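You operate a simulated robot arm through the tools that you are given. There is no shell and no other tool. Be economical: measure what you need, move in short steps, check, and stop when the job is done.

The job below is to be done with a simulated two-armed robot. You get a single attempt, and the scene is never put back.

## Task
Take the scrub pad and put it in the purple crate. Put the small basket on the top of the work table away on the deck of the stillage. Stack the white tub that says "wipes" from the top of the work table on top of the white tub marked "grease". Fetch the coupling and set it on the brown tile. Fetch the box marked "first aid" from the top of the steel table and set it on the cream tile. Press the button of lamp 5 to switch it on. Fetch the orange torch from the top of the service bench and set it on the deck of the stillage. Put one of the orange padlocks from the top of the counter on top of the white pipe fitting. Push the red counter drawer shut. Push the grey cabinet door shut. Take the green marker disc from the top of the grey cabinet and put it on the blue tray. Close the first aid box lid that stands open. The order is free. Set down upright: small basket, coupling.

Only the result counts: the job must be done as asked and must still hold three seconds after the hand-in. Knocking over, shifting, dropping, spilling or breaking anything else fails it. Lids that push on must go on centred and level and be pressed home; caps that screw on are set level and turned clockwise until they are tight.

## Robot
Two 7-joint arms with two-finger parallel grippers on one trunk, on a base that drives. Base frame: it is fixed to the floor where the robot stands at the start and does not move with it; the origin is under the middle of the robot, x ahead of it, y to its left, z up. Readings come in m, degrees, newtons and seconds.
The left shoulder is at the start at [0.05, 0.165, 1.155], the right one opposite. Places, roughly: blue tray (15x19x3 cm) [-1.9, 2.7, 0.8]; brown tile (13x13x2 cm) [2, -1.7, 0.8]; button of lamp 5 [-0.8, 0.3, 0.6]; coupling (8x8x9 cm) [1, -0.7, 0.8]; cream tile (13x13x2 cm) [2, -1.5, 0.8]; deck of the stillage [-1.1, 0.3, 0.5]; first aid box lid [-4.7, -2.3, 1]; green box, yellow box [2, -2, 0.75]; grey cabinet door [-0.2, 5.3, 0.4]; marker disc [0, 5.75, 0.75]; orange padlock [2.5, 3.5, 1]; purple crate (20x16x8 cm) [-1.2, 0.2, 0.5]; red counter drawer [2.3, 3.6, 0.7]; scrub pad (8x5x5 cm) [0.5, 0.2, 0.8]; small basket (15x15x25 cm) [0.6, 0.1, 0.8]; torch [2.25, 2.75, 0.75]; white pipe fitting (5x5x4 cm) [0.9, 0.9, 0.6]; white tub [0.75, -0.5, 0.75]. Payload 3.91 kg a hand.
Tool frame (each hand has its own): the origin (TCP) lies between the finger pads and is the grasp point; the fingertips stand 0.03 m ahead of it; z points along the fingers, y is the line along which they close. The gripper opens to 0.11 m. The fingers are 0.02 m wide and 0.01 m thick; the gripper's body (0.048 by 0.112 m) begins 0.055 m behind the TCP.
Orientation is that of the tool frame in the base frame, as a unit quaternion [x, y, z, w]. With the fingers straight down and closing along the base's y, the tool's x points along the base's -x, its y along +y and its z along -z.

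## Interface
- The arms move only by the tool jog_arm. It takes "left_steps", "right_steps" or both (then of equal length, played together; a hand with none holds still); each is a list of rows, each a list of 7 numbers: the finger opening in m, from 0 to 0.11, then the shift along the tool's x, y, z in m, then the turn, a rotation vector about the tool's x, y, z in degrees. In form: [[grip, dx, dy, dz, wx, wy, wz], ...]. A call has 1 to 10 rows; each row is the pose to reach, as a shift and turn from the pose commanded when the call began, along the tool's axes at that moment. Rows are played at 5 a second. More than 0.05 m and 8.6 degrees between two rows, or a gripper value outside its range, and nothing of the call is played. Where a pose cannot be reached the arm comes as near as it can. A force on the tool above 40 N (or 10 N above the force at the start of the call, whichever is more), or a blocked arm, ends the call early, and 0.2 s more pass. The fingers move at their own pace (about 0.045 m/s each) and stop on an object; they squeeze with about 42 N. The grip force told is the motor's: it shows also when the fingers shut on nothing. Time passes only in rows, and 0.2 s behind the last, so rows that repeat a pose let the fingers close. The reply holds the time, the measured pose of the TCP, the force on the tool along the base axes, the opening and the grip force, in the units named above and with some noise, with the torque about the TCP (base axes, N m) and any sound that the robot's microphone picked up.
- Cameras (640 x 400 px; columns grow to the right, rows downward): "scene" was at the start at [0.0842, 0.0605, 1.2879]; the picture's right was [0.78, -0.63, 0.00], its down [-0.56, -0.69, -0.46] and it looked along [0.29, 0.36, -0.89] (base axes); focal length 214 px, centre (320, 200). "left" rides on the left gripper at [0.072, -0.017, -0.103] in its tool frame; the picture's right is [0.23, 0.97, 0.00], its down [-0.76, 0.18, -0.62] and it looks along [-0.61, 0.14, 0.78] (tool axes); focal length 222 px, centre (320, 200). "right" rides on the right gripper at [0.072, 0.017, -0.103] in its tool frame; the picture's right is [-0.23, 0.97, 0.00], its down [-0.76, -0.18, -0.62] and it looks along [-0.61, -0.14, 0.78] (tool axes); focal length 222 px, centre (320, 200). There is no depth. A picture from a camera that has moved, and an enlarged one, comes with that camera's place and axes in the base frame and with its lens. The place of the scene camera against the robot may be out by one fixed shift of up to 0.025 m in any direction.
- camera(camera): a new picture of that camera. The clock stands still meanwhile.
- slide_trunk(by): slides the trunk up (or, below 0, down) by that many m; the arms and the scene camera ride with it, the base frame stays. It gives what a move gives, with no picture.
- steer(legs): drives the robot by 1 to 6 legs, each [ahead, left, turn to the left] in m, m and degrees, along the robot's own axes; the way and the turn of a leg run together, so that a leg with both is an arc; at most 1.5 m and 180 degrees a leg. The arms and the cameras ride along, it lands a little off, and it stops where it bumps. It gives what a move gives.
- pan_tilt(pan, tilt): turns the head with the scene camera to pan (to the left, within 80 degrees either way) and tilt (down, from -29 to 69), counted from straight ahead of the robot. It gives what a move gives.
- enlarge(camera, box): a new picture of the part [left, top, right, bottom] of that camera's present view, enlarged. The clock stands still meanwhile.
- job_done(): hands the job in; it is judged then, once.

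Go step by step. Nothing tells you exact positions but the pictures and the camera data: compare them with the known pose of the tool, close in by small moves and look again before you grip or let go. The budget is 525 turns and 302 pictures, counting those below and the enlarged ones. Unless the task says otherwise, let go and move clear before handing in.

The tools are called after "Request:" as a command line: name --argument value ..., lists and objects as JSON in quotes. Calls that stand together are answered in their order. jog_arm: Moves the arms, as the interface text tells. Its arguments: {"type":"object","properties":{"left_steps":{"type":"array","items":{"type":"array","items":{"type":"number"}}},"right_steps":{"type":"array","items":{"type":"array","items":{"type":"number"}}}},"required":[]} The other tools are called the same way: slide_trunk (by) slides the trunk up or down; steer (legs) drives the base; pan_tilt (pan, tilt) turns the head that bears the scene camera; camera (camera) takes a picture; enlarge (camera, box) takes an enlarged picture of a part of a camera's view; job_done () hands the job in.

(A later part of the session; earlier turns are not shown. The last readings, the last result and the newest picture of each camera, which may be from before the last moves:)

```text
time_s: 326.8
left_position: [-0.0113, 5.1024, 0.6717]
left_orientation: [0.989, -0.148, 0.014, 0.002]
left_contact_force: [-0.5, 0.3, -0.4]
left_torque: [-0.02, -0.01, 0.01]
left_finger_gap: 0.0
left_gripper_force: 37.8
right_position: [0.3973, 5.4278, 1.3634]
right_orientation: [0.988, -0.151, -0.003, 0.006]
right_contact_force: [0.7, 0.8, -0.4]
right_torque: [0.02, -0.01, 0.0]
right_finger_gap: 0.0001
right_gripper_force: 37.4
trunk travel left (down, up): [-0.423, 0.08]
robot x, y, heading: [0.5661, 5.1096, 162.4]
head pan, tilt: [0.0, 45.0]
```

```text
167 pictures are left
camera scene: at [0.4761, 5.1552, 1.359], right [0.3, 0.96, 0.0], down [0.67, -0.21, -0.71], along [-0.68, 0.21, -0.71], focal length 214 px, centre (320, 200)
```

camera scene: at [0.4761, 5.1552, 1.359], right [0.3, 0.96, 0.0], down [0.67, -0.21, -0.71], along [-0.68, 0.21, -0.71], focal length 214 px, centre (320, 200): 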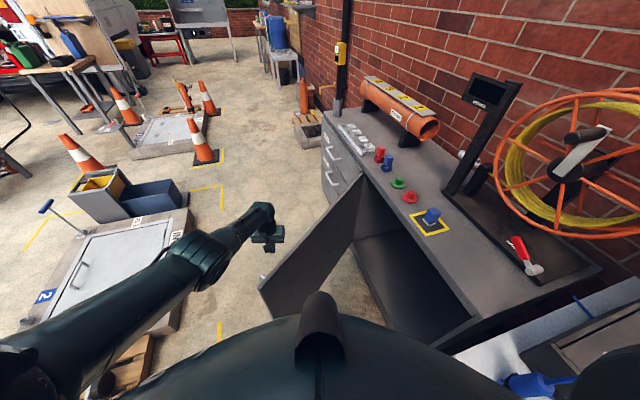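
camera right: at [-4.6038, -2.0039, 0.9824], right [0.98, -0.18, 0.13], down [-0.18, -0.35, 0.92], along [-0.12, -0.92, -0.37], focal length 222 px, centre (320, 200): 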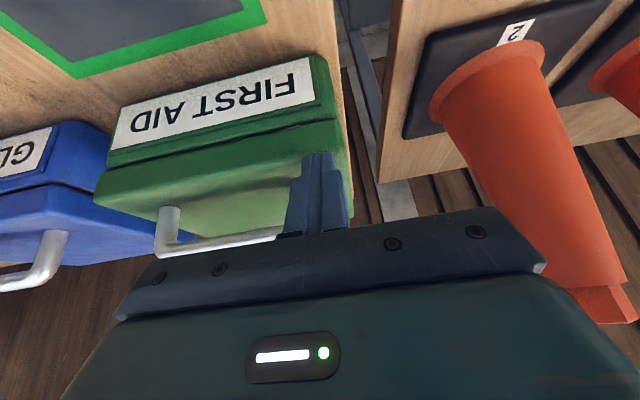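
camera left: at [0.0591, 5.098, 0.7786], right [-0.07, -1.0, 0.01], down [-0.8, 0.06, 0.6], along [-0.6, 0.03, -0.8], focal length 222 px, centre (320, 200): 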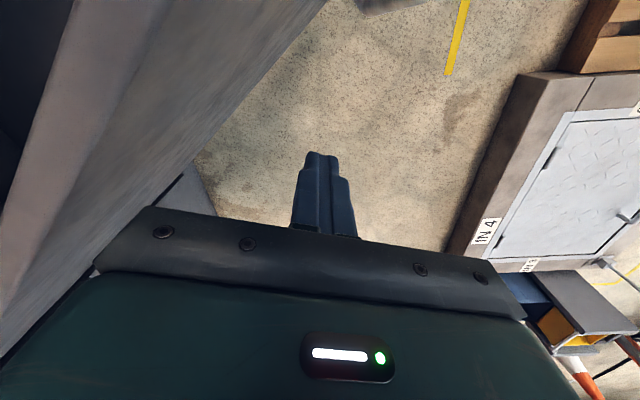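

Request:
steer --legs '[[-0.119, -0.068, 0], [0, 0, -25]]'

Request:
camera --camera "scene"

```text
time_s: 329.4
left_position: [0.1718, 5.3752, 0.6718]
left_orientation: [0.934, -0.356, 0.013, 0.006]
left_contact_force: [-0.1, -0.5, 0.4]
left_torque: [-0.02, 0.0, 0.02]
left_finger_gap: 0.0
left_gripper_force: 37.7
right_position: [0.6785, 5.4993, 1.3626]
right_orientation: [0.933, -0.359, -0.004, 0.006]
right_contact_force: [0.2, 0.7, -0.1]
right_torque: [0.02, 0.01, 0.04]
right_finger_gap: 0.0
right_gripper_force: 38.2
trunk travel left (down, up): [-0.423, 0.08]
robot x, y, heading: [0.704, 5.1383, 137.7]
head pan, tilt: [0.0, 45.0]
```

```text
166 pictures are left
camera scene: at [0.6327, 5.2263, 1.3589], right [0.67, 0.74, 0.0], down [0.53, -0.47, -0.71], along [-0.53, 0.47, -0.71], focal length 214 px, centre (320, 200)
```

scene: 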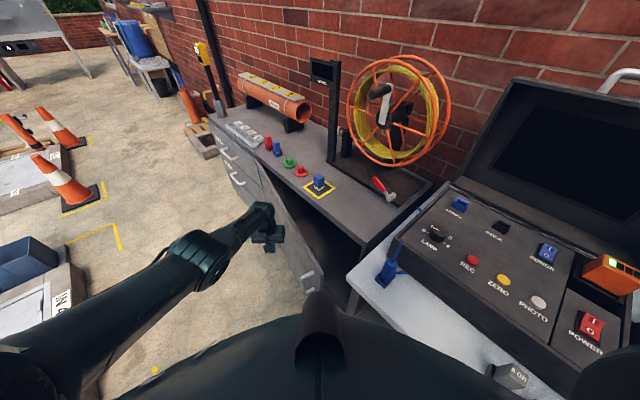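

Request:
jog_arm --left_steps '[[0, 0, 0, 0.03, 0, 0, 0], [0, 0, 0, 0.06, 0, 0, 0], [0, 0, 0, 0.09, 0, 0, 0]]'

Request:
steer --legs '[[0, 0, -14]]'

Request:
camera --camera "scene"

```text
time_s: 330.2
left_position: [0.1878, 5.3601, 0.6423]
left_orientation: [0.934, -0.357, 0.013, 0.006]
left_contact_force: [0.6, 0.5, 0.4]
left_torque: [0.03, 0.0, 0.0]
left_finger_gap: 0.0002
left_gripper_force: 38.0
left hand out of reach, approached as far as the arm can: row 1, 2, 3
right_position: [0.6799, 5.5, 1.362]
right_orientation: [0.933, -0.36, -0.006, 0.006]
right_contact_force: [-0.1, 0.0, -0.1]
right_torque: [-0.01, -0.03, -0.01]
right_finger_gap: 0.0
right_gripper_force: 37.7
trunk travel left (down, up): [-0.423, 0.08]
robot x, y, heading: [0.7016, 5.1408, 138.1]
head pan, tilt: [0.0, 45.0]
```

```text
time_s: 331.4
left_position: [0.2586, 5.4787, 0.6427]
left_orientation: [0.883, -0.469, 0.012, 0.008]
left_contact_force: [0.6, -0.6, 0.9]
left_torque: [0.01, -0.01, -0.01]
left_finger_gap: 0.0001
left_gripper_force: 37.7
right_position: [0.7677, 5.4929, 1.3638]
right_orientation: [0.882, -0.471, -0.005, 0.006]
right_contact_force: [-0.6, 1.0, -0.1]
right_torque: [0.0, 0.06, 0.01]
right_finger_gap: 0.0001
right_gripper_force: 37.6
trunk travel left (down, up): [-0.423, 0.08]
robot x, y, heading: [0.6973, 5.1433, 123.6]
head pan, tilt: [0.0, 45.0]
```

```text
165 pictures are left
camera scene: at [0.6534, 5.2441, 1.3589], right [0.83, 0.56, 0.0], down [0.39, -0.59, -0.71], along [-0.39, 0.59, -0.71], focal length 214 px, centre (320, 200)
```

scene: 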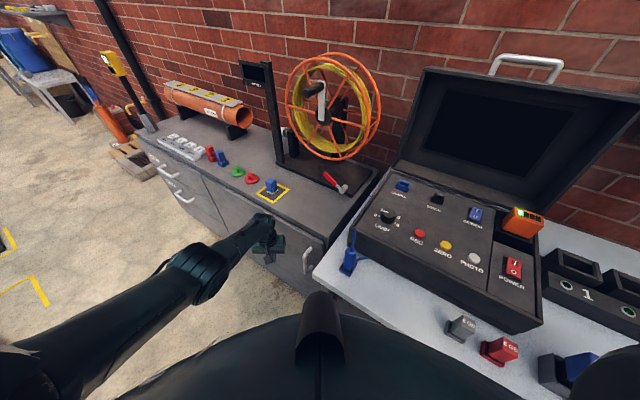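

Request:
jog_arm --left_steps '[[0, -0.025, -0.017, 0, 0, 0, 0], [0, -0.05, -0.034, 0, 0, 0, 0], [0, -0.075, -0.05, 0, 0, 0, 0], [0, -0.095, -0.064, 0, 0, 0, 0]]'

Request:
camera --camera "scene"

Request:
camera --camera "left"

```text
time_s: 332.4
left_position: [0.2962, 5.517, 0.6688]
left_orientation: [0.883, -0.469, 0.014, 0.008]
left_contact_force: [-0.7, -0.1, 0.8]
left_torque: [0.02, -0.03, -0.01]
left_finger_gap: 0.0002
left_gripper_force: 37.3
left hand out of reach, approached as far as the arm can: row 1, 2, 3, 4
right_position: [0.7674, 5.4926, 1.3627]
right_orientation: [0.882, -0.471, -0.004, 0.006]
right_contact_force: [-0.2, 0.1, 0.1]
right_torque: [-0.05, 0.0, 0.0]
right_finger_gap: 0.0002
right_gripper_force: 37.5
trunk travel left (down, up): [-0.423, 0.08]
robot x, y, heading: [0.7004, 5.1398, 123.8]
head pan, tilt: [0.0, 45.0]
```

```text
164 pictures are left
camera scene: at [0.6536, 5.2444, 1.3588], right [0.83, 0.56, 0.0], down [0.39, -0.59, -0.71], along [-0.39, 0.59, -0.71], focal length 214 px, centre (320, 200)
```

scene: 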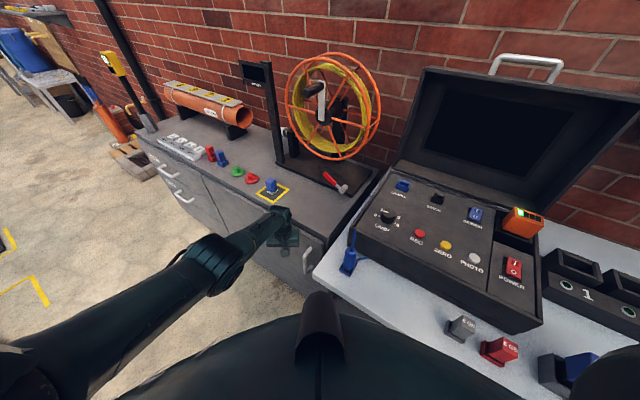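

```text
163 pictures are left
camera left: at [0.3481, 5.4684, 0.7727], right [-0.68, -0.73, 0.01], down [-0.58, 0.55, 0.6], along [-0.45, 0.4, -0.8], focal length 222 px, centre (320, 200)
```

left: 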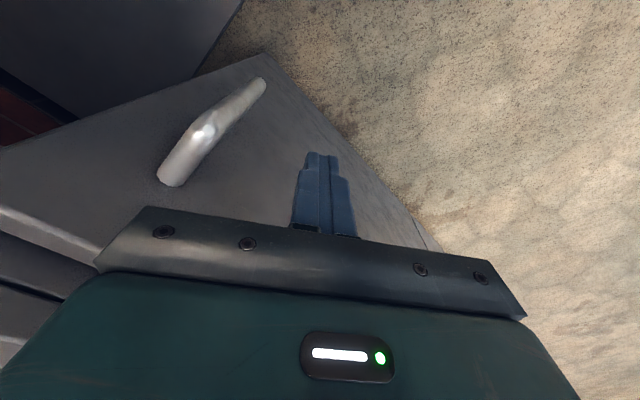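

Request:
steer --legs '[[0, 0, -8]]'

Request:
camera --camera "left"

```text
time_s: 333.5
left_position: [0.3384, 5.5561, 0.6661]
left_orientation: [0.855, -0.518, 0.014, 0.015]
left_contact_force: [0.2, -0.7, 0.7]
left_torque: [0.08, 0.04, 0.01]
left_finger_gap: 0.0
left_gripper_force: 37.5
right_position: [0.8074, 5.4834, 1.3622]
right_orientation: [0.853, -0.522, -0.005, 0.005]
right_contact_force: [0.2, -0.7, 0.7]
right_torque: [-0.01, -0.02, -0.02]
right_finger_gap: 0.0001
right_gripper_force: 37.5
trunk travel left (down, up): [-0.423, 0.08]
robot x, y, heading: [0.6967, 5.1419, 117.3]
head pan, tilt: [0.0, 45.0]
stopped in leg 1: the force on the tool passed its limit (the readings are from after the stop); the commanded pose is now the measured one
```

```text
162 pictures are left
camera left: at [0.3848, 5.5035, 0.7717], right [-0.76, -0.65, 0.02], down [-0.52, 0.62, 0.59], along [-0.4, 0.44, -0.8], focal length 222 px, centre (320, 200)
```

left: 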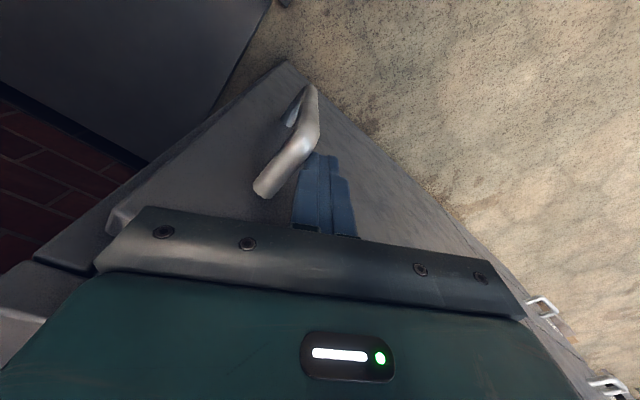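

Request:
jog_arm --left_steps '[[0, 0.03, 0.015, 0, 0, 0, 0], [0, 0.06, 0.03, -0.02, 0, 0, 0], [0, 0.085, 0.045, -0.055, 0, 0, 0], [0, 0.085, 0.045, -0.1, 0, 0, 0], [0, 0.085, 0.045, -0.145, 0, 0, 0], [0, 0.085, 0.045, -0.19, 0, 0, 0], [0, 0.085, 0.045, -0.235, 0, 0, 0], [0, 0.085, 0.045, -0.28, 0, 0, 0]]'

Request:
pan_tilt --pan 10 --tilt 55

Request:
camera --camera "scene"

Request:
camera --camera "left"

```text
time_s: 335.3
left_position: [0.3366, 5.4702, 0.9468]
left_orientation: [0.856, -0.517, 0.015, 0.016]
left_contact_force: [-1.0, 0.3, -0.2]
left_torque: [0.0, -0.01, 0.01]
left_finger_gap: 0.0
left_gripper_force: 37.5
right_position: [0.8067, 5.4832, 1.3641]
right_orientation: [0.853, -0.523, -0.005, 0.005]
right_contact_force: [0.4, 0.1, -0.2]
right_torque: [0.04, 0.03, 0.0]
right_finger_gap: 0.0
right_gripper_force: 37.9
trunk travel left (down, up): [-0.423, 0.08]
robot x, y, heading: [0.7016, 5.1406, 117.2]
head pan, tilt: [0.0, 45.0]
```

```text
time_s: 336.0
left_position: [0.3364, 5.4713, 0.9477]
left_orientation: [0.855, -0.518, 0.015, 0.014]
left_contact_force: [-0.3, 0.6, -0.3]
left_torque: [-0.05, -0.03, -0.02]
left_finger_gap: 0.0001
left_gripper_force: 37.2
right_position: [0.8076, 5.4834, 1.3631]
right_orientation: [0.852, -0.523, -0.004, 0.006]
right_contact_force: [0.4, 0.0, 0.0]
right_torque: [0.04, 0.01, 0.0]
right_finger_gap: 0.0
right_gripper_force: 37.9
trunk travel left (down, up): [-0.423, 0.08]
robot x, y, heading: [0.6974, 5.139, 117.5]
head pan, tilt: [10.0, 55.0]
```

```text
161 pictures are left
camera scene: at [0.6578, 5.2357, 1.3455], right [0.8, 0.6, 0.0], down [0.49, -0.65, -0.57], along [-0.35, 0.46, -0.82], focal length 214 px, centre (320, 200)
```

scene: 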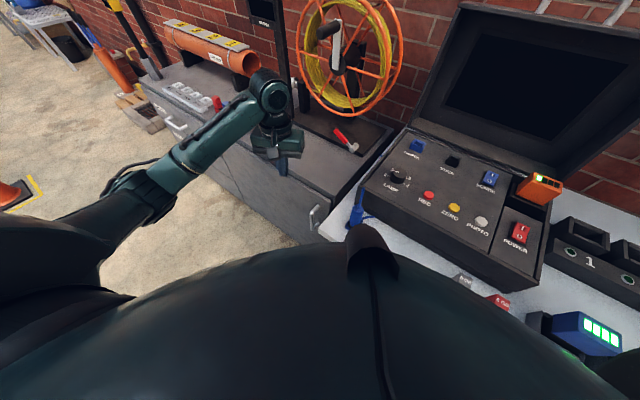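

```text
160 pictures are left
camera left: at [0.3829, 5.4187, 1.0527], right [-0.76, -0.65, 0.02], down [-0.52, 0.62, 0.59], along [-0.4, 0.44, -0.8], focal length 222 px, centre (320, 200)
```

left: 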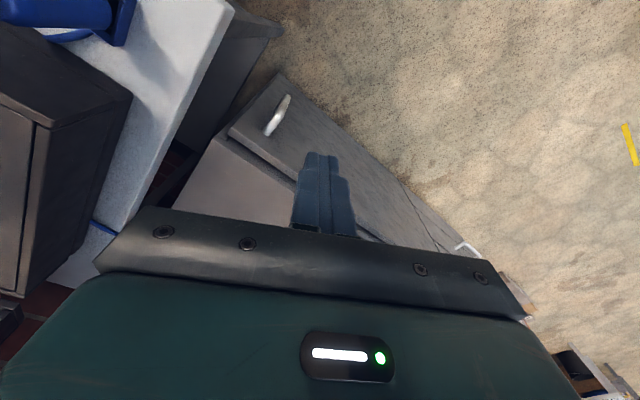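

Request:
enlarge --camera "left" --box '[190, 70, 350, 230]'

Request:
enlarge --camera "scene" --box '[140, 90, 380, 250]'

```text
2.50 times, centred on (270, 150) of left
camera zoom: at [0.3829, 5.4187, 1.0527], right [-0.76, -0.65, 0.02], down [-0.52, 0.62, 0.59], along [-0.4, 0.44, -0.8], focal length 555 px, centre (445, 325)
```

zoom: 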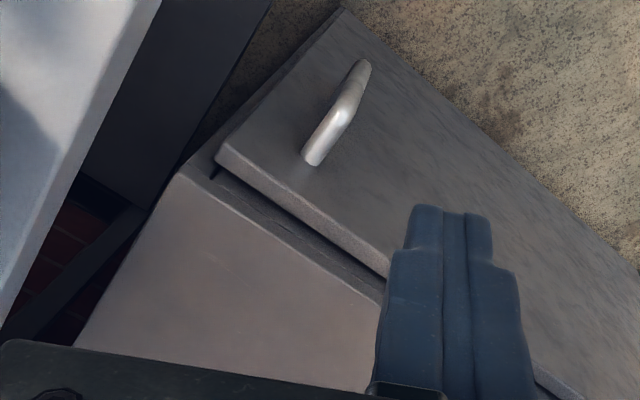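

```text
2.50 times, centred on (260, 170) of scene
camera zoom: at [0.6578, 5.2357, 1.3455], right [0.8, 0.6, 0.0], down [0.49, -0.65, -0.57], along [-0.35, 0.46, -0.82], focal length 536 px, centre (470, 275)
```

zoom: 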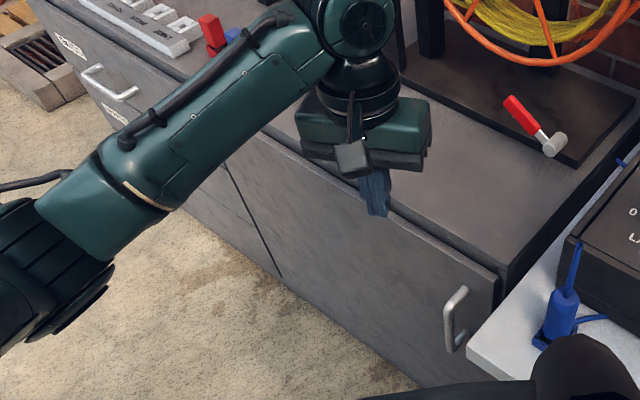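

Request:
steer --legs '[[0, 0, -27.3], [0, 0.6, 0]]'

Request:
pan_tilt --pan 10 --tilt 50

Request:
camera --camera "scene"

Request:
camera --camera "left"

```text
time_s: 340.7
left_position: [-0.0718, 5.5966, 0.9469]
left_orientation: [0.713, -0.701, 0.01, 0.018]
left_contact_force: [0.1, 0.7, 1.1]
left_torque: [-0.02, 0.02, -0.01]
left_finger_gap: 0.0001
left_gripper_force: 37.7
right_position: [0.3555, 5.3947, 1.3635]
right_orientation: [0.709, -0.705, -0.005, 0.004]
right_contact_force: [0.6, 0.0, 0.3]
right_torque: [-0.02, 0.01, 0.03]
right_finger_gap: 0.0
right_gripper_force: 36.8
trunk travel left (down, up): [-0.423, 0.08]
robot x, y, heading: [0.1003, 5.1369, 90.2]
head pan, tilt: [10.0, 55.0]
```

```text
time_s: 341.4
left_position: [-0.0709, 5.5963, 0.9466]
left_orientation: [0.713, -0.701, 0.01, 0.018]
left_contact_force: [0.5, 0.4, -0.2]
left_torque: [-0.01, -0.01, -0.01]
left_finger_gap: 0.0001
left_gripper_force: 38.0
right_position: [0.3557, 5.3951, 1.3624]
right_orientation: [0.709, -0.705, -0.005, 0.004]
right_contact_force: [0.4, -0.2, 1.2]
right_torque: [-0.01, 0.0, 0.0]
right_finger_gap: 0.0
right_gripper_force: 37.6
trunk travel left (down, up): [-0.423, 0.08]
robot x, y, heading: [0.1058, 5.1389, 90.5]
head pan, tilt: [10.0, 50.0]
```

```text
157 pictures are left
camera scene: at [0.1057, 5.2539, 1.3519], right [0.98, 0.18, 0.0], down [0.14, -0.75, -0.64], along [-0.12, 0.63, -0.77], focal length 214 px, centre (320, 200)
```

scene: 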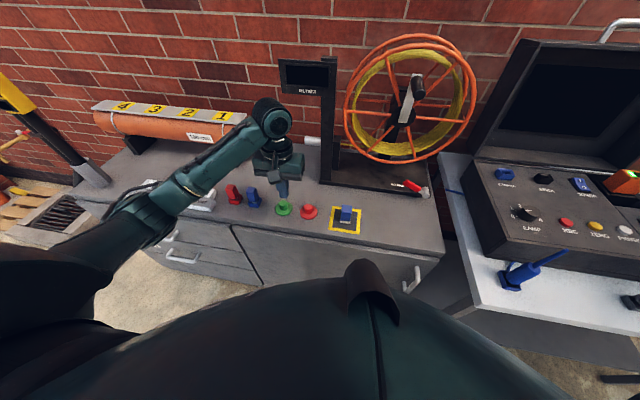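

```text
156 pictures are left
camera left: at [-0.0528, 5.5278, 1.0529], right [-0.97, -0.24, 0.02], down [-0.18, 0.78, 0.59], along [-0.16, 0.57, -0.8], focal length 222 px, centre (320, 200)
```

left: 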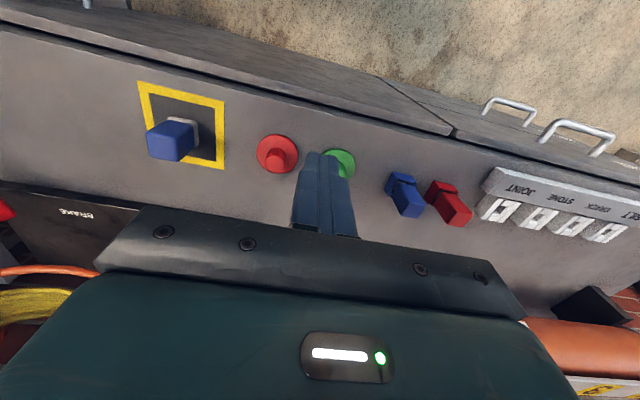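

Request:
enlarge --camera "left" --box '[0, 0, 480, 180]'

```text
1.33 times, centred on (240, 90) of left
camera zoom: at [-0.0528, 5.5278, 1.0529], right [-0.97, -0.24, 0.02], down [-0.18, 0.78, 0.59], along [-0.16, 0.57, -0.8], focal length 296 px, centre (427, 347)
```

zoom: 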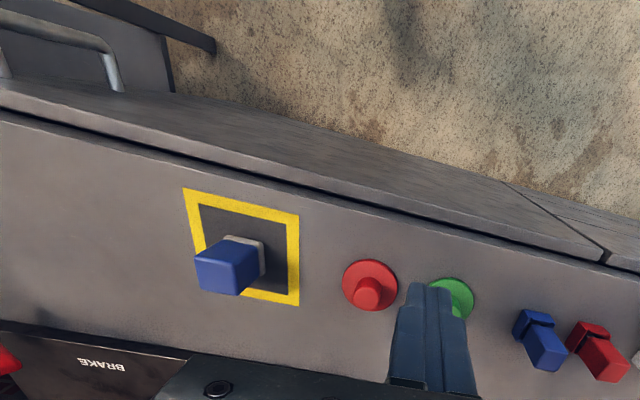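

Request:
jog_arm --left_steps '[[0.05, -0.033, 0.022, 0.02, 0, 0, 0], [0.05, -0.066, 0.045, 0.045, 0, 0, 0], [0.05, -0.066, 0.045, 0.075, 0, 0, 0], [0.05, -0.066, 0.045, 0.075, 0, 0, 0], [0.05, -0.066, 0.045, 0.075, 0, 0, 0]]'

Request:
camera --camera "left"

Request:
enlarge --camera "scene" --box '[220, 130, 380, 250]'

```text
time_s: 342.6
left_position: [-0.1181, 5.6603, 0.8688]
left_orientation: [0.713, -0.701, 0.011, 0.017]
left_contact_force: [-0.7, 0.5, -0.5]
left_torque: [-0.01, -0.02, -0.03]
left_finger_gap: 0.05
left_gripper_force: 0.0
right_position: [0.3548, 5.3945, 1.3634]
right_orientation: [0.708, -0.706, -0.006, 0.005]
right_contact_force: [-0.4, 0.7, 0.2]
right_torque: [-0.01, 0.01, 0.0]
right_finger_gap: 0.0
right_gripper_force: 37.4
trunk travel left (down, up): [-0.423, 0.08]
robot x, y, heading: [0.1066, 5.1394, 90.5]
head pan, tilt: [10.0, 50.0]
```

```text
154 pictures are left
camera left: at [-0.0992, 5.5911, 0.9754], right [-0.97, -0.24, 0.02], down [-0.18, 0.78, 0.59], along [-0.16, 0.57, -0.8], focal length 222 px, centre (320, 200)
```

left: 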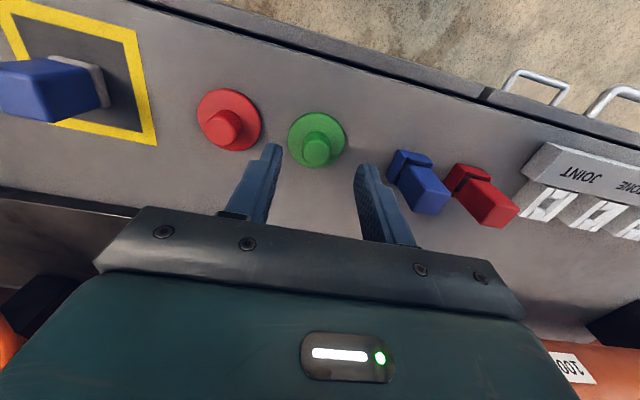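

```text
3.33 times, centred on (300, 190) of scene
camera zoom: at [0.1056, 5.2539, 1.3519], right [0.98, 0.18, 0.0], down [0.14, -0.75, -0.64], along [-0.12, 0.63, -0.77], focal length 715 px, centre (387, 233)
```

zoom: 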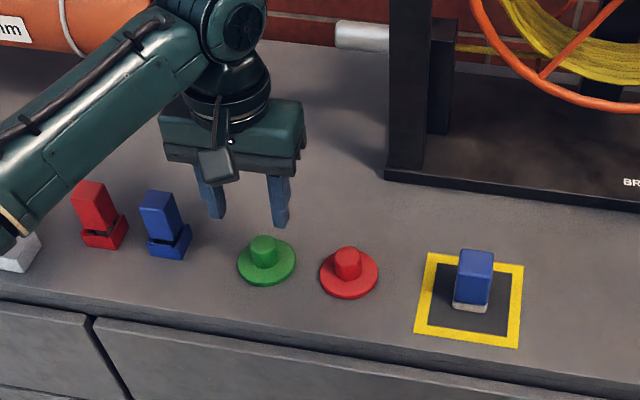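

Request:
jog_arm --left_steps '[[0.05, -0.006, 0, 0.035, 0, 0, 0], [0.05, -0.006, 0, 0.064, 0, 0, 0]]'

Request:
enlarge --camera "scene" --box '[220, 130, 380, 250]'

Request:
camera --camera "left"

```text
time_s: 343.2
left_position: [-0.1188, 5.6622, 0.8046]
left_orientation: [0.712, -0.702, 0.01, 0.018]
left_contact_force: [-0.9, 0.9, 0.4]
left_torque: [0.0, 0.01, -0.02]
left_finger_gap: 0.0501
left_gripper_force: 0.2
right_position: [0.3546, 5.3953, 1.3624]
right_orientation: [0.709, -0.705, -0.006, 0.005]
right_contact_force: [0.1, 0.3, -0.1]
right_torque: [0.0, -0.02, -0.02]
right_finger_gap: 0.0002
right_gripper_force: 37.5
trunk travel left (down, up): [-0.423, 0.08]
robot x, y, heading: [0.1022, 5.1348, 90.4]
head pan, tilt: [10.0, 50.0]
```

```text
3.33 times, centred on (300, 190) of scene
camera zoom: at [0.1056, 5.2539, 1.352], right [0.98, 0.18, 0.0], down [0.14, -0.75, -0.64], along [-0.12, 0.63, -0.77], focal length 715 px, centre (387, 233)
```

zoom: 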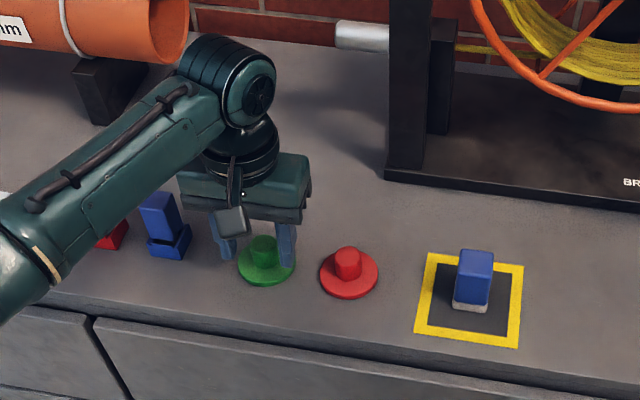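

```text
151 pictures are left
camera left: at [-0.1003, 5.5935, 0.9108], right [-0.97, -0.24, 0.02], down [-0.18, 0.78, 0.59], along [-0.16, 0.57, -0.8], focal length 222 px, centre (320, 200)
```

left: 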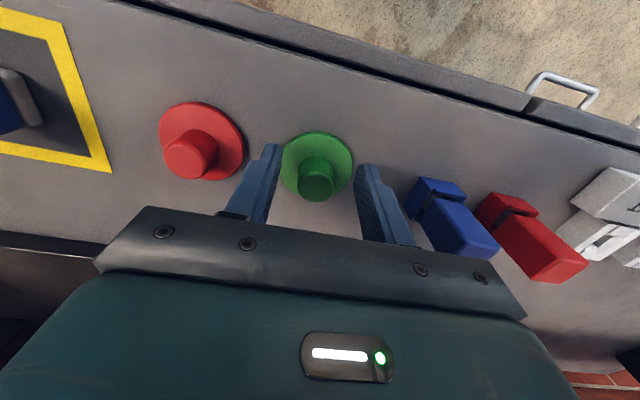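

Request:
jog_arm --left_steps '[[0.03, 0, 0, 0.002, 0, 0, 0], [0.01, 0, 0, 0.002, 0, 0, 0], [0.0, 0, 0, 0.002, 0, 0, 0], [0.0, 0, 0, 0.002, 0, 0, 0]]'

Request:
camera --camera "left"

```text
time_s: 344.2
left_position: [-0.1175, 5.6625, 0.8026]
left_orientation: [0.713, -0.701, 0.011, 0.017]
left_contact_force: [0.4, -0.7, -0.2]
left_torque: [-0.03, -0.01, 0.04]
left_finger_gap: 0.0
left_gripper_force: 35.8
right_position: [0.3559, 5.3937, 1.3634]
right_orientation: [0.709, -0.705, -0.007, 0.004]
right_contact_force: [0.8, -0.1, 0.3]
right_torque: [-0.01, 0.01, -0.03]
right_finger_gap: 0.0
right_gripper_force: 37.8
trunk travel left (down, up): [-0.423, 0.08]
robot x, y, heading: [0.1038, 5.1372, 90.3]
head pan, tilt: [10.0, 50.0]
```

```text
150 pictures are left
camera left: at [-0.0998, 5.5934, 0.9086], right [-0.97, -0.24, 0.02], down [-0.18, 0.78, 0.59], along [-0.16, 0.57, -0.8], focal length 222 px, centre (320, 200)
```

left: 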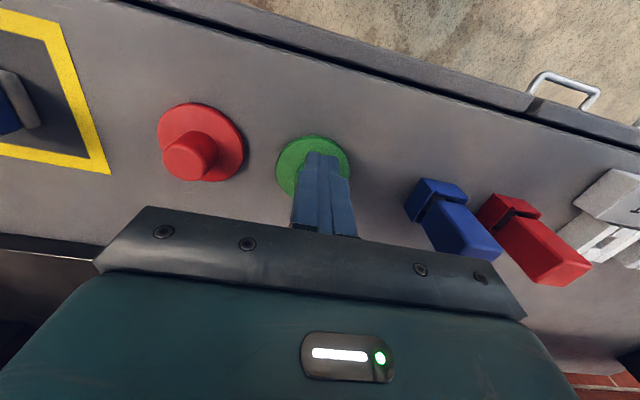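

Request:
jog_arm --left_steps '[[0.0, 0, 0, -0.02, 0, 0, 0], [0.05, 0, 0, -0.03, 0, 0, 0], [0.05, -0.006, 0, -0.03, 0, 0, 0], [0.05, -0.012, 0, -0.03, 0, 0, 0]]'

Request:
enlarge --camera "left" --box '[220, 100, 420, 240]'

```text
time_s: 345.2
left_position: [-0.1197, 5.6745, 0.8326]
left_orientation: [0.712, -0.702, 0.011, 0.017]
left_contact_force: [0.3, 0.3, 0.2]
left_torque: [0.0, 0.0, -0.02]
left_finger_gap: 0.0498
left_gripper_force: 0.1
right_position: [0.3558, 5.3963, 1.362]
right_orientation: [0.709, -0.705, -0.005, 0.004]
right_contact_force: [0.5, -0.2, 1.0]
right_torque: [-0.01, -0.01, 0.02]
right_finger_gap: 0.0
right_gripper_force: 37.6
trunk travel left (down, up): [-0.423, 0.08]
robot x, y, heading: [0.1053, 5.1404, 90.6]
head pan, tilt: [10.0, 50.0]
```

```text
2.86 times, centred on (320, 170) of left
camera zoom: at [-0.1009, 5.6065, 0.9389], right [-0.97, -0.24, 0.02], down [-0.18, 0.78, 0.59], along [-0.16, 0.57, -0.8], focal length 635 px, centre (320, 286)
```

zoom: 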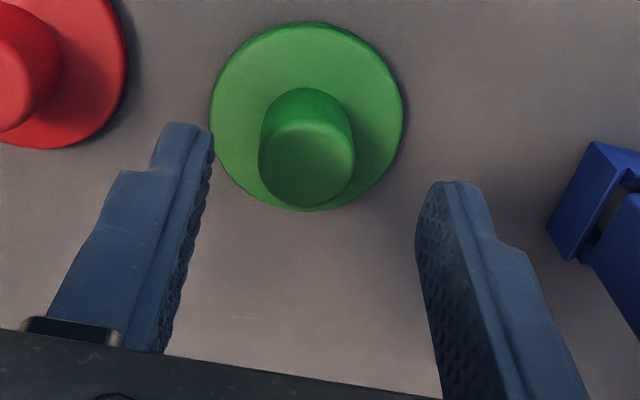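

Request:
jog_arm --left_steps '[[0.05, -0.009, -0.003, 0, 0, 0, 0], [0.05, -0.009, -0.003, 0.02, 0, 0, 0], [0.05, -0.009, -0.003, 0.034, 0, 0, 0]]'

Request:
enlarge --camera "left" --box '[220, 100, 420, 240]'

Request:
enlarge --camera "scene" --box '[240, 160, 340, 240]'

```text
time_s: 346.0
left_position: [-0.1154, 5.6839, 0.7976]
left_orientation: [0.712, -0.702, 0.011, 0.018]
left_contact_force: [-0.3, 0.5, 0.1]
left_torque: [-0.05, 0.02, 0.04]
left_finger_gap: 0.0502
left_gripper_force: 0.0
right_position: [0.3558, 5.3952, 1.3627]
right_orientation: [0.709, -0.705, -0.005, 0.005]
right_contact_force: [-0.4, -0.3, -0.3]
right_torque: [-0.01, 0.0, -0.01]
right_finger_gap: 0.0
right_gripper_force: 37.5
trunk travel left (down, up): [-0.423, 0.08]
robot x, y, heading: [0.1079, 5.1401, 90.3]
head pan, tilt: [10.0, 50.0]
```

```text
2.86 times, centred on (320, 170) of left
camera zoom: at [-0.0978, 5.6153, 0.9044], right [-0.97, -0.24, 0.02], down [-0.18, 0.78, 0.59], along [-0.16, 0.57, -0.8], focal length 635 px, centre (320, 286)
```

zoom: 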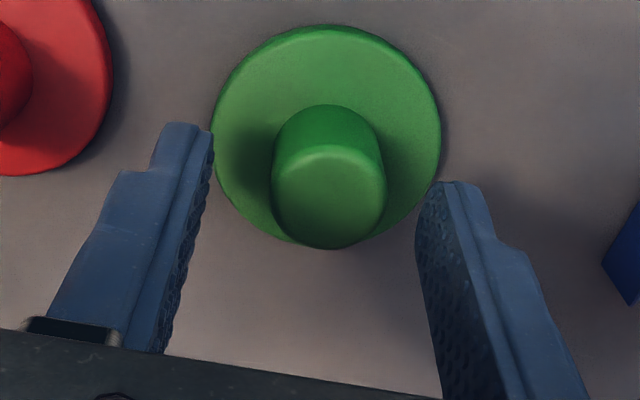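

```text
5.00 times, centred on (290, 200) of scene
camera zoom: at [0.1057, 5.254, 1.352], right [0.98, 0.18, 0.0], down [0.14, -0.75, -0.64], along [-0.12, 0.63, -0.77], focal length 1072 px, centre (470, 200)
```

zoom: 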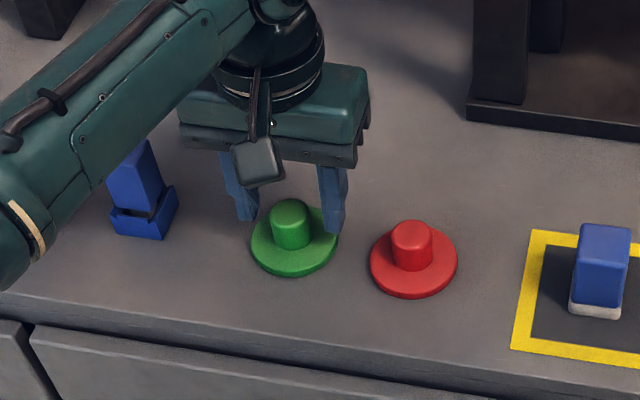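

Request:
jog_arm --left_steps '[[0.05, 0, 0.002, 0.012, 0, 0, 0], [0.05, 0, 0.002, 0.02, 0, 0, 0], [0.03, 0, 0.002, 0.02, 0, 0, 0], [0.01, 0, 0.002, 0.02, 0, 0, 0], [0.01, 0, 0.002, 0.02, 0, 0, 0], [0.01, 0, 0.002, 0.02, 0, 0, 0]]'

Request:
camera --camera "left"

```text
time_s: 347.4
left_position: [-0.1186, 5.683, 0.7803]
left_orientation: [0.713, -0.701, 0.009, 0.017]
left_contact_force: [-1.4, 1.9, 7.8]
left_torque: [0.07, -0.03, -0.01]
left_finger_gap: 0.0263
left_gripper_force: 41.8
right_position: [0.3547, 5.3939, 1.363]
right_orientation: [0.709, -0.705, -0.006, 0.004]
right_contact_force: [-0.3, -0.1, 0.7]
right_torque: [-0.01, -0.01, 0.02]
right_finger_gap: 0.0001
right_gripper_force: 38.3
trunk travel left (down, up): [-0.423, 0.08]
robot x, y, heading: [0.1048, 5.1355, 90.6]
head pan, tilt: [10.0, 50.0]
```

```text
146 pictures are left
camera left: at [-0.1008, 5.6138, 0.8858], right [-0.97, -0.24, 0.02], down [-0.18, 0.78, 0.6], along [-0.16, 0.57, -0.8], focal length 222 px, centre (320, 200)
```

left: 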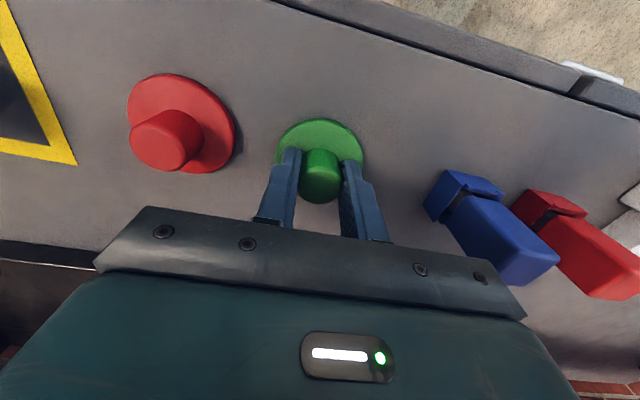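

Request:
jog_arm --left_steps '[[0.01, 0, 0, -0.04, 0, 0, 0], [0.01, 0, 0, -0.085, 0, 0, 0], [0.01, 0.01, 0, -0.13, 0, 0, 0], [0.01, 0.03, 0, -0.17, 0, 0, 0], [0.01, 0.06, 0, -0.2, 0, 0, 0], [0.01, 0.09, 0, -0.23, 0, 0, 0], [0.01, 0.12, 0, -0.26, 0, 0, 0], [0.01, 0.15, 0, -0.29, 0, 0, 0], [0.01, 0.15, 0, -0.33, 0, 0, 0]]' --right_steps '[[0, 0, 0, 0.045, 0, 0, 0], [0, 0, 0, 0.09, 0, 0, 0], [0, 0, 0, 0.135, 0, 0, 0], [0, 0, 0, 0.18, 0, 0, 0], [0, 0, 0.005, 0.225, 0, 0, 0], [0, 0, 0.01, 0.27, 0, 0, 0], [0, 0, 0.02, 0.315, 0, 0, 0], [0, 0, 0.03, 0.36, 0, 0, 0], [0, 0, 0.03, 0.405, 0, 0, 0]]'

Request:
slide_trunk --by -0.15

Request:
camera --camera "right"

```text
time_s: 349.4
left_position: [-0.1122, 5.5465, 1.1137]
left_orientation: [0.713, -0.701, 0.012, 0.019]
left_contact_force: [0.1, 0.0, 0.3]
left_torque: [-0.04, 0.01, 0.0]
left_finger_gap: 0.026
left_gripper_force: 42.6
right_position: [0.3208, 5.4104, 0.9546]
right_orientation: [0.708, -0.706, -0.006, 0.006]
right_contact_force: [0.4, -0.2, 0.3]
right_torque: [-0.01, 0.04, -0.06]
right_finger_gap: 0.0
right_gripper_force: 38.0
right hand out of reach, approached as far as the arm can: row 6, 7, 8, 9
trunk travel left (down, up): [-0.423, 0.08]
robot x, y, heading: [0.1087, 5.1322, 90.5]
head pan, tilt: [10.0, 50.0]
```

```text
time_s: 351.1
left_position: [-0.1136, 5.5461, 0.9631]
left_orientation: [0.713, -0.701, 0.01, 0.018]
left_contact_force: [-1.4, 1.0, -0.2]
left_torque: [0.0, 0.0, 0.02]
left_finger_gap: 0.0261
left_gripper_force: 41.8
right_position: [0.3206, 5.4091, 0.806]
right_orientation: [0.709, -0.705, -0.005, 0.004]
right_contact_force: [0.1, 0.4, 0.0]
right_torque: [-0.03, -0.03, 0.03]
right_finger_gap: 0.0
right_gripper_force: 38.0
trunk travel left (down, up): [-0.273, 0.23]
robot x, y, heading: [0.1043, 5.1355, 90.4]
head pan, tilt: [10.0, 50.0]
```

```text
145 pictures are left
camera right: at [0.3059, 5.3377, 0.9083], right [-0.97, 0.22, 0.01], down [0.18, 0.76, 0.62], along [0.13, 0.61, -0.78], focal length 222 px, centre (320, 200)
```

right: 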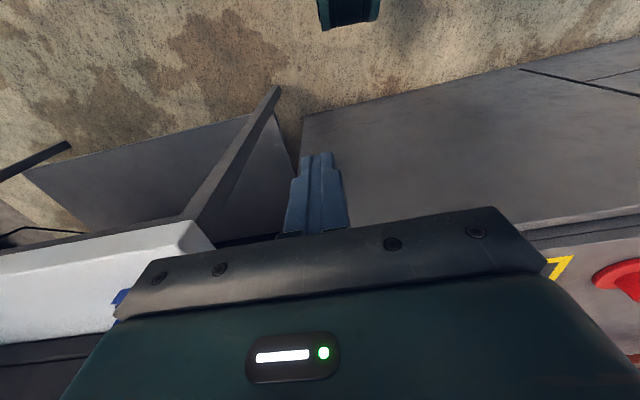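

Request:
jog_arm --right_steps '[[0, 0, 0, 0.045, 0, 0, 0], [0, 0, 0.01, 0.09, 0, 0, 0], [0, 0, 0.02, 0.135, 0, 0, 0], [0, 0, 0.03, 0.18, 0, 0, 0]]'

Request:
camera --camera "right"

```text
time_s: 352.1
left_position: [-0.1138, 5.546, 0.9631]
left_orientation: [0.712, -0.701, 0.011, 0.017]
left_contact_force: [0.0, 0.5, -0.5]
left_torque: [-0.04, -0.04, 0.0]
left_finger_gap: 0.0262
left_gripper_force: 42.5
right_position: [0.3306, 5.4155, 0.699]
right_orientation: [0.709, -0.705, -0.006, 0.004]
right_contact_force: [0.1, 0.0, 0.8]
right_torque: [0.0, 0.01, 0.0]
right_finger_gap: 0.0001
right_gripper_force: 37.5
right hand out of reach, approached as far as the arm can: row 3, 4
trunk travel left (down, up): [-0.273, 0.23]
robot x, y, heading: [0.1026, 5.1375, 90.3]
head pan, tilt: [10.0, 50.0]
```

```text
144 pictures are left
camera right: at [0.3165, 5.3437, 0.8027], right [-0.97, 0.22, 0.01], down [0.18, 0.76, 0.62], along [0.13, 0.61, -0.78], focal length 222 px, centre (320, 200)
```

right: 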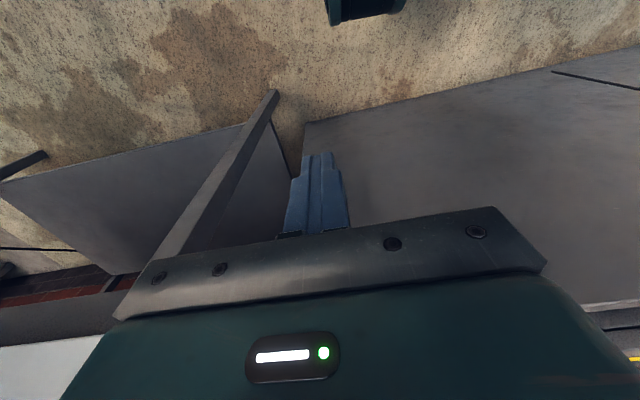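

Request:
jog_arm --right_steps '[[0, 0, 0.01, -0.012, 0, 0, 0], [0, -0.04, 0.02, -0.012, 0, 0, 0], [0, -0.08, 0.03, -0.012, 0, 0, 0], [0, -0.11, 0.03, -0.012, 0, 0, 0], [0, -0.135, 0.03, -0.012, 0, 0, 0], [0, -0.155, 0.03, -0.012, 0, 0, 0], [0, -0.17, 0.03, -0.012, 0, 0, 0]]'

Request:
camera --camera "right"

```text
time_s: 353.7
left_position: [-0.1135, 5.5467, 0.9632]
left_orientation: [0.713, -0.701, 0.01, 0.018]
left_contact_force: [0.8, -0.6, 0.3]
left_torque: [0.01, 0.03, 0.01]
left_finger_gap: 0.0254
left_gripper_force: 42.4
right_position: [0.3183, 5.5635, 0.7386]
right_orientation: [0.709, -0.706, -0.006, 0.005]
right_contact_force: [0.8, -0.2, 0.0]
right_torque: [-0.01, -0.02, -0.01]
right_finger_gap: 0.0005
right_gripper_force: 37.8
right hand out of reach, approached as far as the arm can: row 3, 4, 5, 6, 7
trunk travel left (down, up): [-0.273, 0.23]
robot x, y, heading: [0.108, 5.1358, 90.4]
head pan, tilt: [10.0, 50.0]
```

```text
143 pictures are left
camera right: at [0.3047, 5.4914, 0.8426], right [-0.97, 0.22, 0.01], down [0.18, 0.76, 0.62], along [0.13, 0.61, -0.78], focal length 222 px, centre (320, 200)
```

right: 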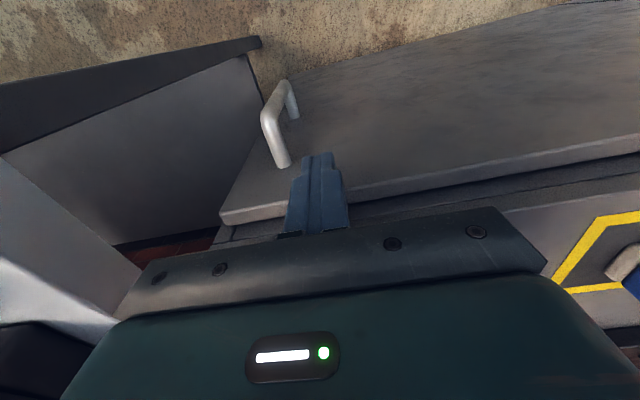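

Request:
enlarge --camera "right" --box '[200, 130, 300, 250]'

Request:
enlarge --camera "right" --box '[340, 100, 640, 250]'

```text
3.33 times, centred on (250, 190) of right
camera zoom: at [0.3047, 5.4914, 0.8426], right [-0.97, 0.22, 0.01], down [0.18, 0.76, 0.62], along [0.13, 0.61, -0.78], focal length 740 px, centre (553, 233)
```

zoom: 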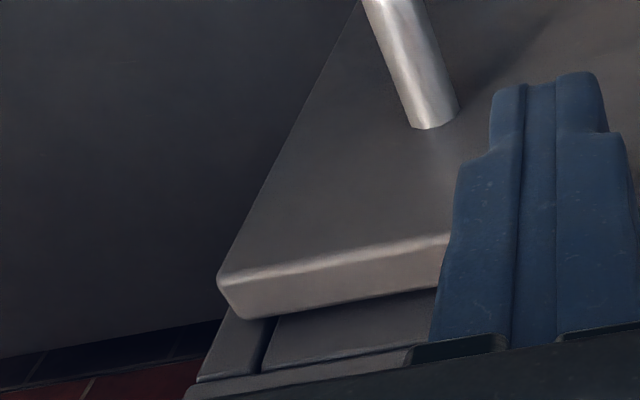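

```text
2.13 times, centred on (490, 175) of right
camera zoom: at [0.3047, 5.4914, 0.8426], right [-0.97, 0.22, 0.01], down [0.18, 0.76, 0.62], along [0.13, 0.61, -0.78], focal length 474 px, centre (-43, 253)
```

zoom: 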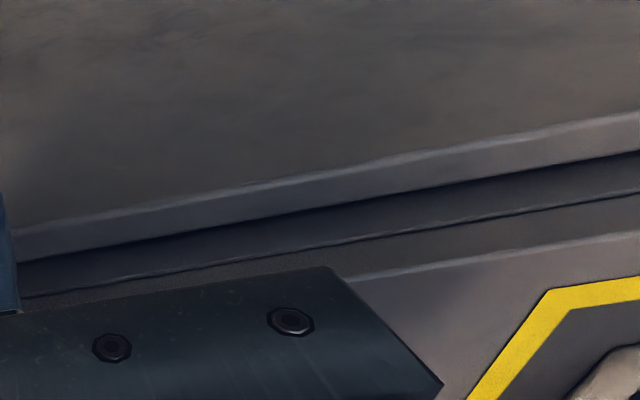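

Request:
jog_arm --right_steps '[[0, 0.03, 0, -0.03, 0, 0, 0], [0, 0.06, 0, -0.06, 0, 0, 0], [0, 0.09, 0, -0.09, 0, 0, 0], [0, 0.12, 0, -0.12, 0, 0, 0], [0, 0.15, 0, -0.15, 0, 0, 0], [0, 0.16, 0, -0.19, 0, 0, 0], [0, 0.16, 0, -0.23, 0, 0, 0], [0, 0.16, 0, -0.27, 0, 0, 0]]'

Request:
slide_trunk --by 0.15

Request:
steer --legs '[[0, -0.85, 0], [-0.95, 0, 0], [0, 0, -90]]'

Request:
pan_tilt --pan 0 --tilt 25

Request:
camera --camera "scene"

```text
time_s: 355.5
left_position: [-0.1131, 5.5462, 0.9629]
left_orientation: [0.712, -0.701, 0.01, 0.018]
left_contact_force: [-0.1, -0.2, -0.4]
left_torque: [-0.03, 0.0, 0.02]
left_finger_gap: 0.0261
left_gripper_force: 42.1
right_position: [0.3216, 5.4036, 1.0086]
right_orientation: [0.709, -0.705, -0.006, 0.005]
right_contact_force: [-0.4, 0.3, -0.4]
right_torque: [0.0, -0.04, -0.01]
right_finger_gap: 0.0001
right_gripper_force: 37.8
right hand out of reach, approached as far as the arm can: row 6
trunk travel left (down, up): [-0.273, 0.23]
robot x, y, heading: [0.104, 5.14, 90.4]
head pan, tilt: [10.0, 50.0]
```

```text
time_s: 357.3
left_position: [-0.1132, 5.5458, 1.1125]
left_orientation: [0.712, -0.702, 0.011, 0.018]
left_contact_force: [-0.3, 0.2, -0.5]
left_torque: [-0.01, -0.03, -0.02]
left_finger_gap: 0.0258
left_gripper_force: 41.9
right_position: [0.3224, 5.4035, 1.1588]
right_orientation: [0.709, -0.705, -0.005, 0.004]
right_contact_force: [0.6, 0.9, -0.2]
right_torque: [0.01, 0.0, 0.02]
right_finger_gap: 0.0
right_gripper_force: 37.4
trunk travel left (down, up): [-0.423, 0.08]
robot x, y, heading: [0.1052, 5.1388, 90.2]
head pan, tilt: [10.0, 50.0]
```

```text
time_s: 370.2
left_position: [1.3915, 4.4402, 1.1132]
left_orientation: [-0.033, 0.999, 0.004, -0.02]
left_contact_force: [-0.1, -0.9, -0.4]
left_torque: [-0.02, 0.04, 0.01]
left_finger_gap: 0.0261
left_gripper_force: 42.1
right_position: [1.2715, 3.9973, 1.1592]
right_orientation: [-0.028, 1.0, 0.007, 0.0]
right_contact_force: [-0.9, 0.3, 0.8]
right_torque: [0.0, 0.02, 0.02]
right_finger_gap: 0.0
right_gripper_force: 38.2
trunk travel left (down, up): [-0.423, 0.08]
robot x, y, heading: [0.9903, 4.2042, 3.4]
head pan, tilt: [10.0, 50.0]
```

```text
time_s: 371.1
left_position: [1.3931, 4.4409, 1.1136]
left_orientation: [-0.033, 0.999, 0.004, -0.021]
left_contact_force: [-0.1, -1.3, -0.6]
left_torque: [0.02, -0.03, -0.01]
left_finger_gap: 0.026
left_gripper_force: 42.0
right_position: [1.2715, 3.9988, 1.1597]
right_orientation: [-0.027, 1.0, 0.006, 0.0]
right_contact_force: [-0.9, -0.1, -0.2]
right_torque: [-0.01, 0.02, 0.0]
right_finger_gap: 0.0
right_gripper_force: 37.9
trunk travel left (down, up): [-0.423, 0.08]
robot x, y, heading: [0.9931, 4.2034, 3.4]
head pan, tilt: [0.0, 25.0]
```

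```text
140 pictures are left
camera scene: at [1.1312, 4.2203, 1.3894], right [0.06, -1.0, 0.0], down [-0.42, -0.02, -0.91], along [0.9, 0.05, -0.42], focal length 214 px, centre (320, 200)
```

scene: 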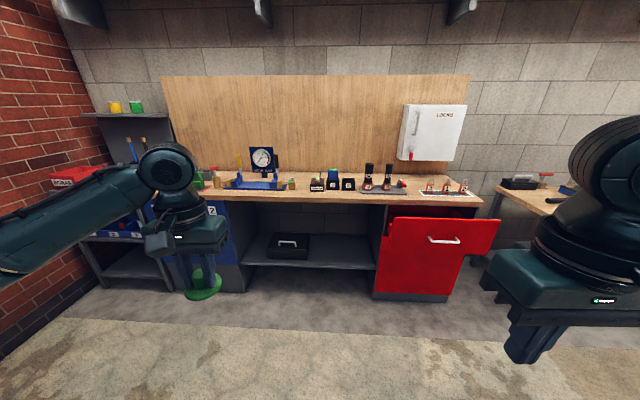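

Request:
enlarge --camera "scene" --box '[330, 150, 510, 300]'

```text
2.67 times, centred on (420, 225) of scene
camera zoom: at [1.1312, 4.2203, 1.3894], right [0.06, -1.0, 0.0], down [-0.42, -0.02, -0.91], along [0.9, 0.05, -0.42], focal length 572 px, centre (53, 133)
```

zoom: 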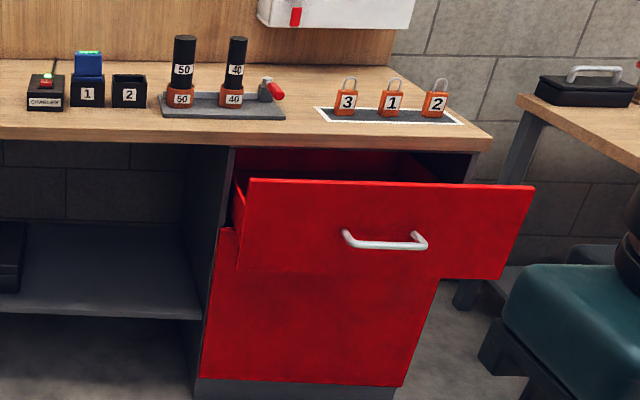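

Request:
steer --legs '[[0, 0, -3.4], [0.5, -0.42, 0]]'

Request:
pan_tilt --pan 0 --tilt 30

Request:
camera --camera "scene"

```text
time_s: 375.1
left_position: [1.8983, 4.0003, 1.1138]
left_orientation: [-0.004, 1.0, 0.005, -0.02]
left_contact_force: [0.1, -1.1, -0.5]
left_torque: [-0.01, 0.01, 0.02]
left_finger_gap: 0.0258
left_gripper_force: 42.2
right_position: [1.7499, 3.5648, 1.1581]
right_orientation: [0.003, 1.0, 0.006, 0.002]
right_contact_force: [0.3, -0.4, -0.3]
right_torque: [0.0, 0.03, 0.01]
right_finger_gap: 0.0
right_gripper_force: 37.4
trunk travel left (down, up): [-0.423, 0.08]
robot x, y, heading: [1.4846, 3.7868, -0.2]
head pan, tilt: [0.0, 25.0]
```

```text
time_s: 375.8
left_position: [1.8963, 3.9996, 1.1135]
left_orientation: [-0.003, 1.0, 0.006, -0.02]
left_contact_force: [0.4, 0.6, -1.1]
left_torque: [0.03, 0.02, 0.05]
left_finger_gap: 0.0258
left_gripper_force: 42.1
right_position: [1.7495, 3.5655, 1.1595]
right_orientation: [0.002, 1.0, 0.007, 0.001]
right_contact_force: [-0.1, -0.5, -0.7]
right_torque: [0.03, 0.0, -0.04]
right_finger_gap: 0.0
right_gripper_force: 37.7
trunk travel left (down, up): [-0.423, 0.08]
robot x, y, heading: [1.4857, 3.788, -0.2]
head pan, tilt: [0.0, 30.0]
```

```text
138 pictures are left
camera scene: at [1.6214, 3.7964, 1.3815], right [0.0, -1.0, 0.0], down [-0.5, 0.0, -0.87], along [0.87, 0.0, -0.5], focal length 214 px, centre (320, 200)
```

scene: 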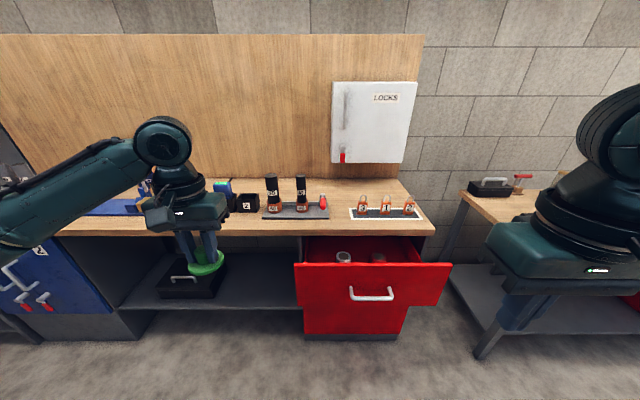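

Request:
jog_arm --left_steps '[[0.01, 0.02, 0, -0.04, 0, 0, 0], [0.01, 0.04, 0, -0.08, 0, 0, 0], [0.01, 0.06, 0, -0.12, 0, 0, 0], [0.01, 0.08, 0, -0.16, 0, 0, 0], [0.01, 0.1, 0, -0.2, 0, 0, 0], [0.01, 0.12, 0, -0.22, 0, 0, 0], [0.01, 0.12, 0, -0.22, 0, 0, 0], [0.01, 0.12, 0, -0.22, 0, 0, 0], [0.01, 0.12, 0, -0.22, 0, 0, 0]]' --right_steps '[[0, -0.02, 0, 0, 0, -8, 0], [0, -0.04, 0, 0, 0, -16, 0], [0, -0.06, 0, 0, 0, -24, 0], [0, -0.08, 0, 0, 0, -32, 0], [0, -0.1, 0, 0, 0, -40, 0], [0, -0.12, 0, 0.01, 0, -48, 0], [0, -0.14, 0, 0.02, 0, -56, 0], [0, -0.16, 0, 0.03, 0, -64, 0], [0, -0.18, 0, 0.04, 0, -72, 0]]'

```text
time_s: 377.8
left_position: [1.7872, 3.9945, 1.3377]
left_orientation: [-0.003, 1.0, 0.005, -0.02]
left_contact_force: [-0.4, 0.6, 0.0]
left_torque: [0.01, 0.0, 0.0]
left_finger_gap: 0.0258
left_gripper_force: 42.4
right_position: [1.9438, 3.5655, 1.1182]
right_orientation: [0.006, 0.808, 0.005, 0.589]
right_contact_force: [-0.2, 0.9, 0.3]
right_torque: [0.0, 0.01, -0.01]
right_finger_gap: 0.0
right_gripper_force: 37.4
right hand out of reach, approached as far as the arm can: row 5, 6, 7, 8, 9
trunk travel left (down, up): [-0.423, 0.08]
robot x, y, heading: [1.4847, 3.7862, -0.2]
head pan, tilt: [0.0, 30.0]
```

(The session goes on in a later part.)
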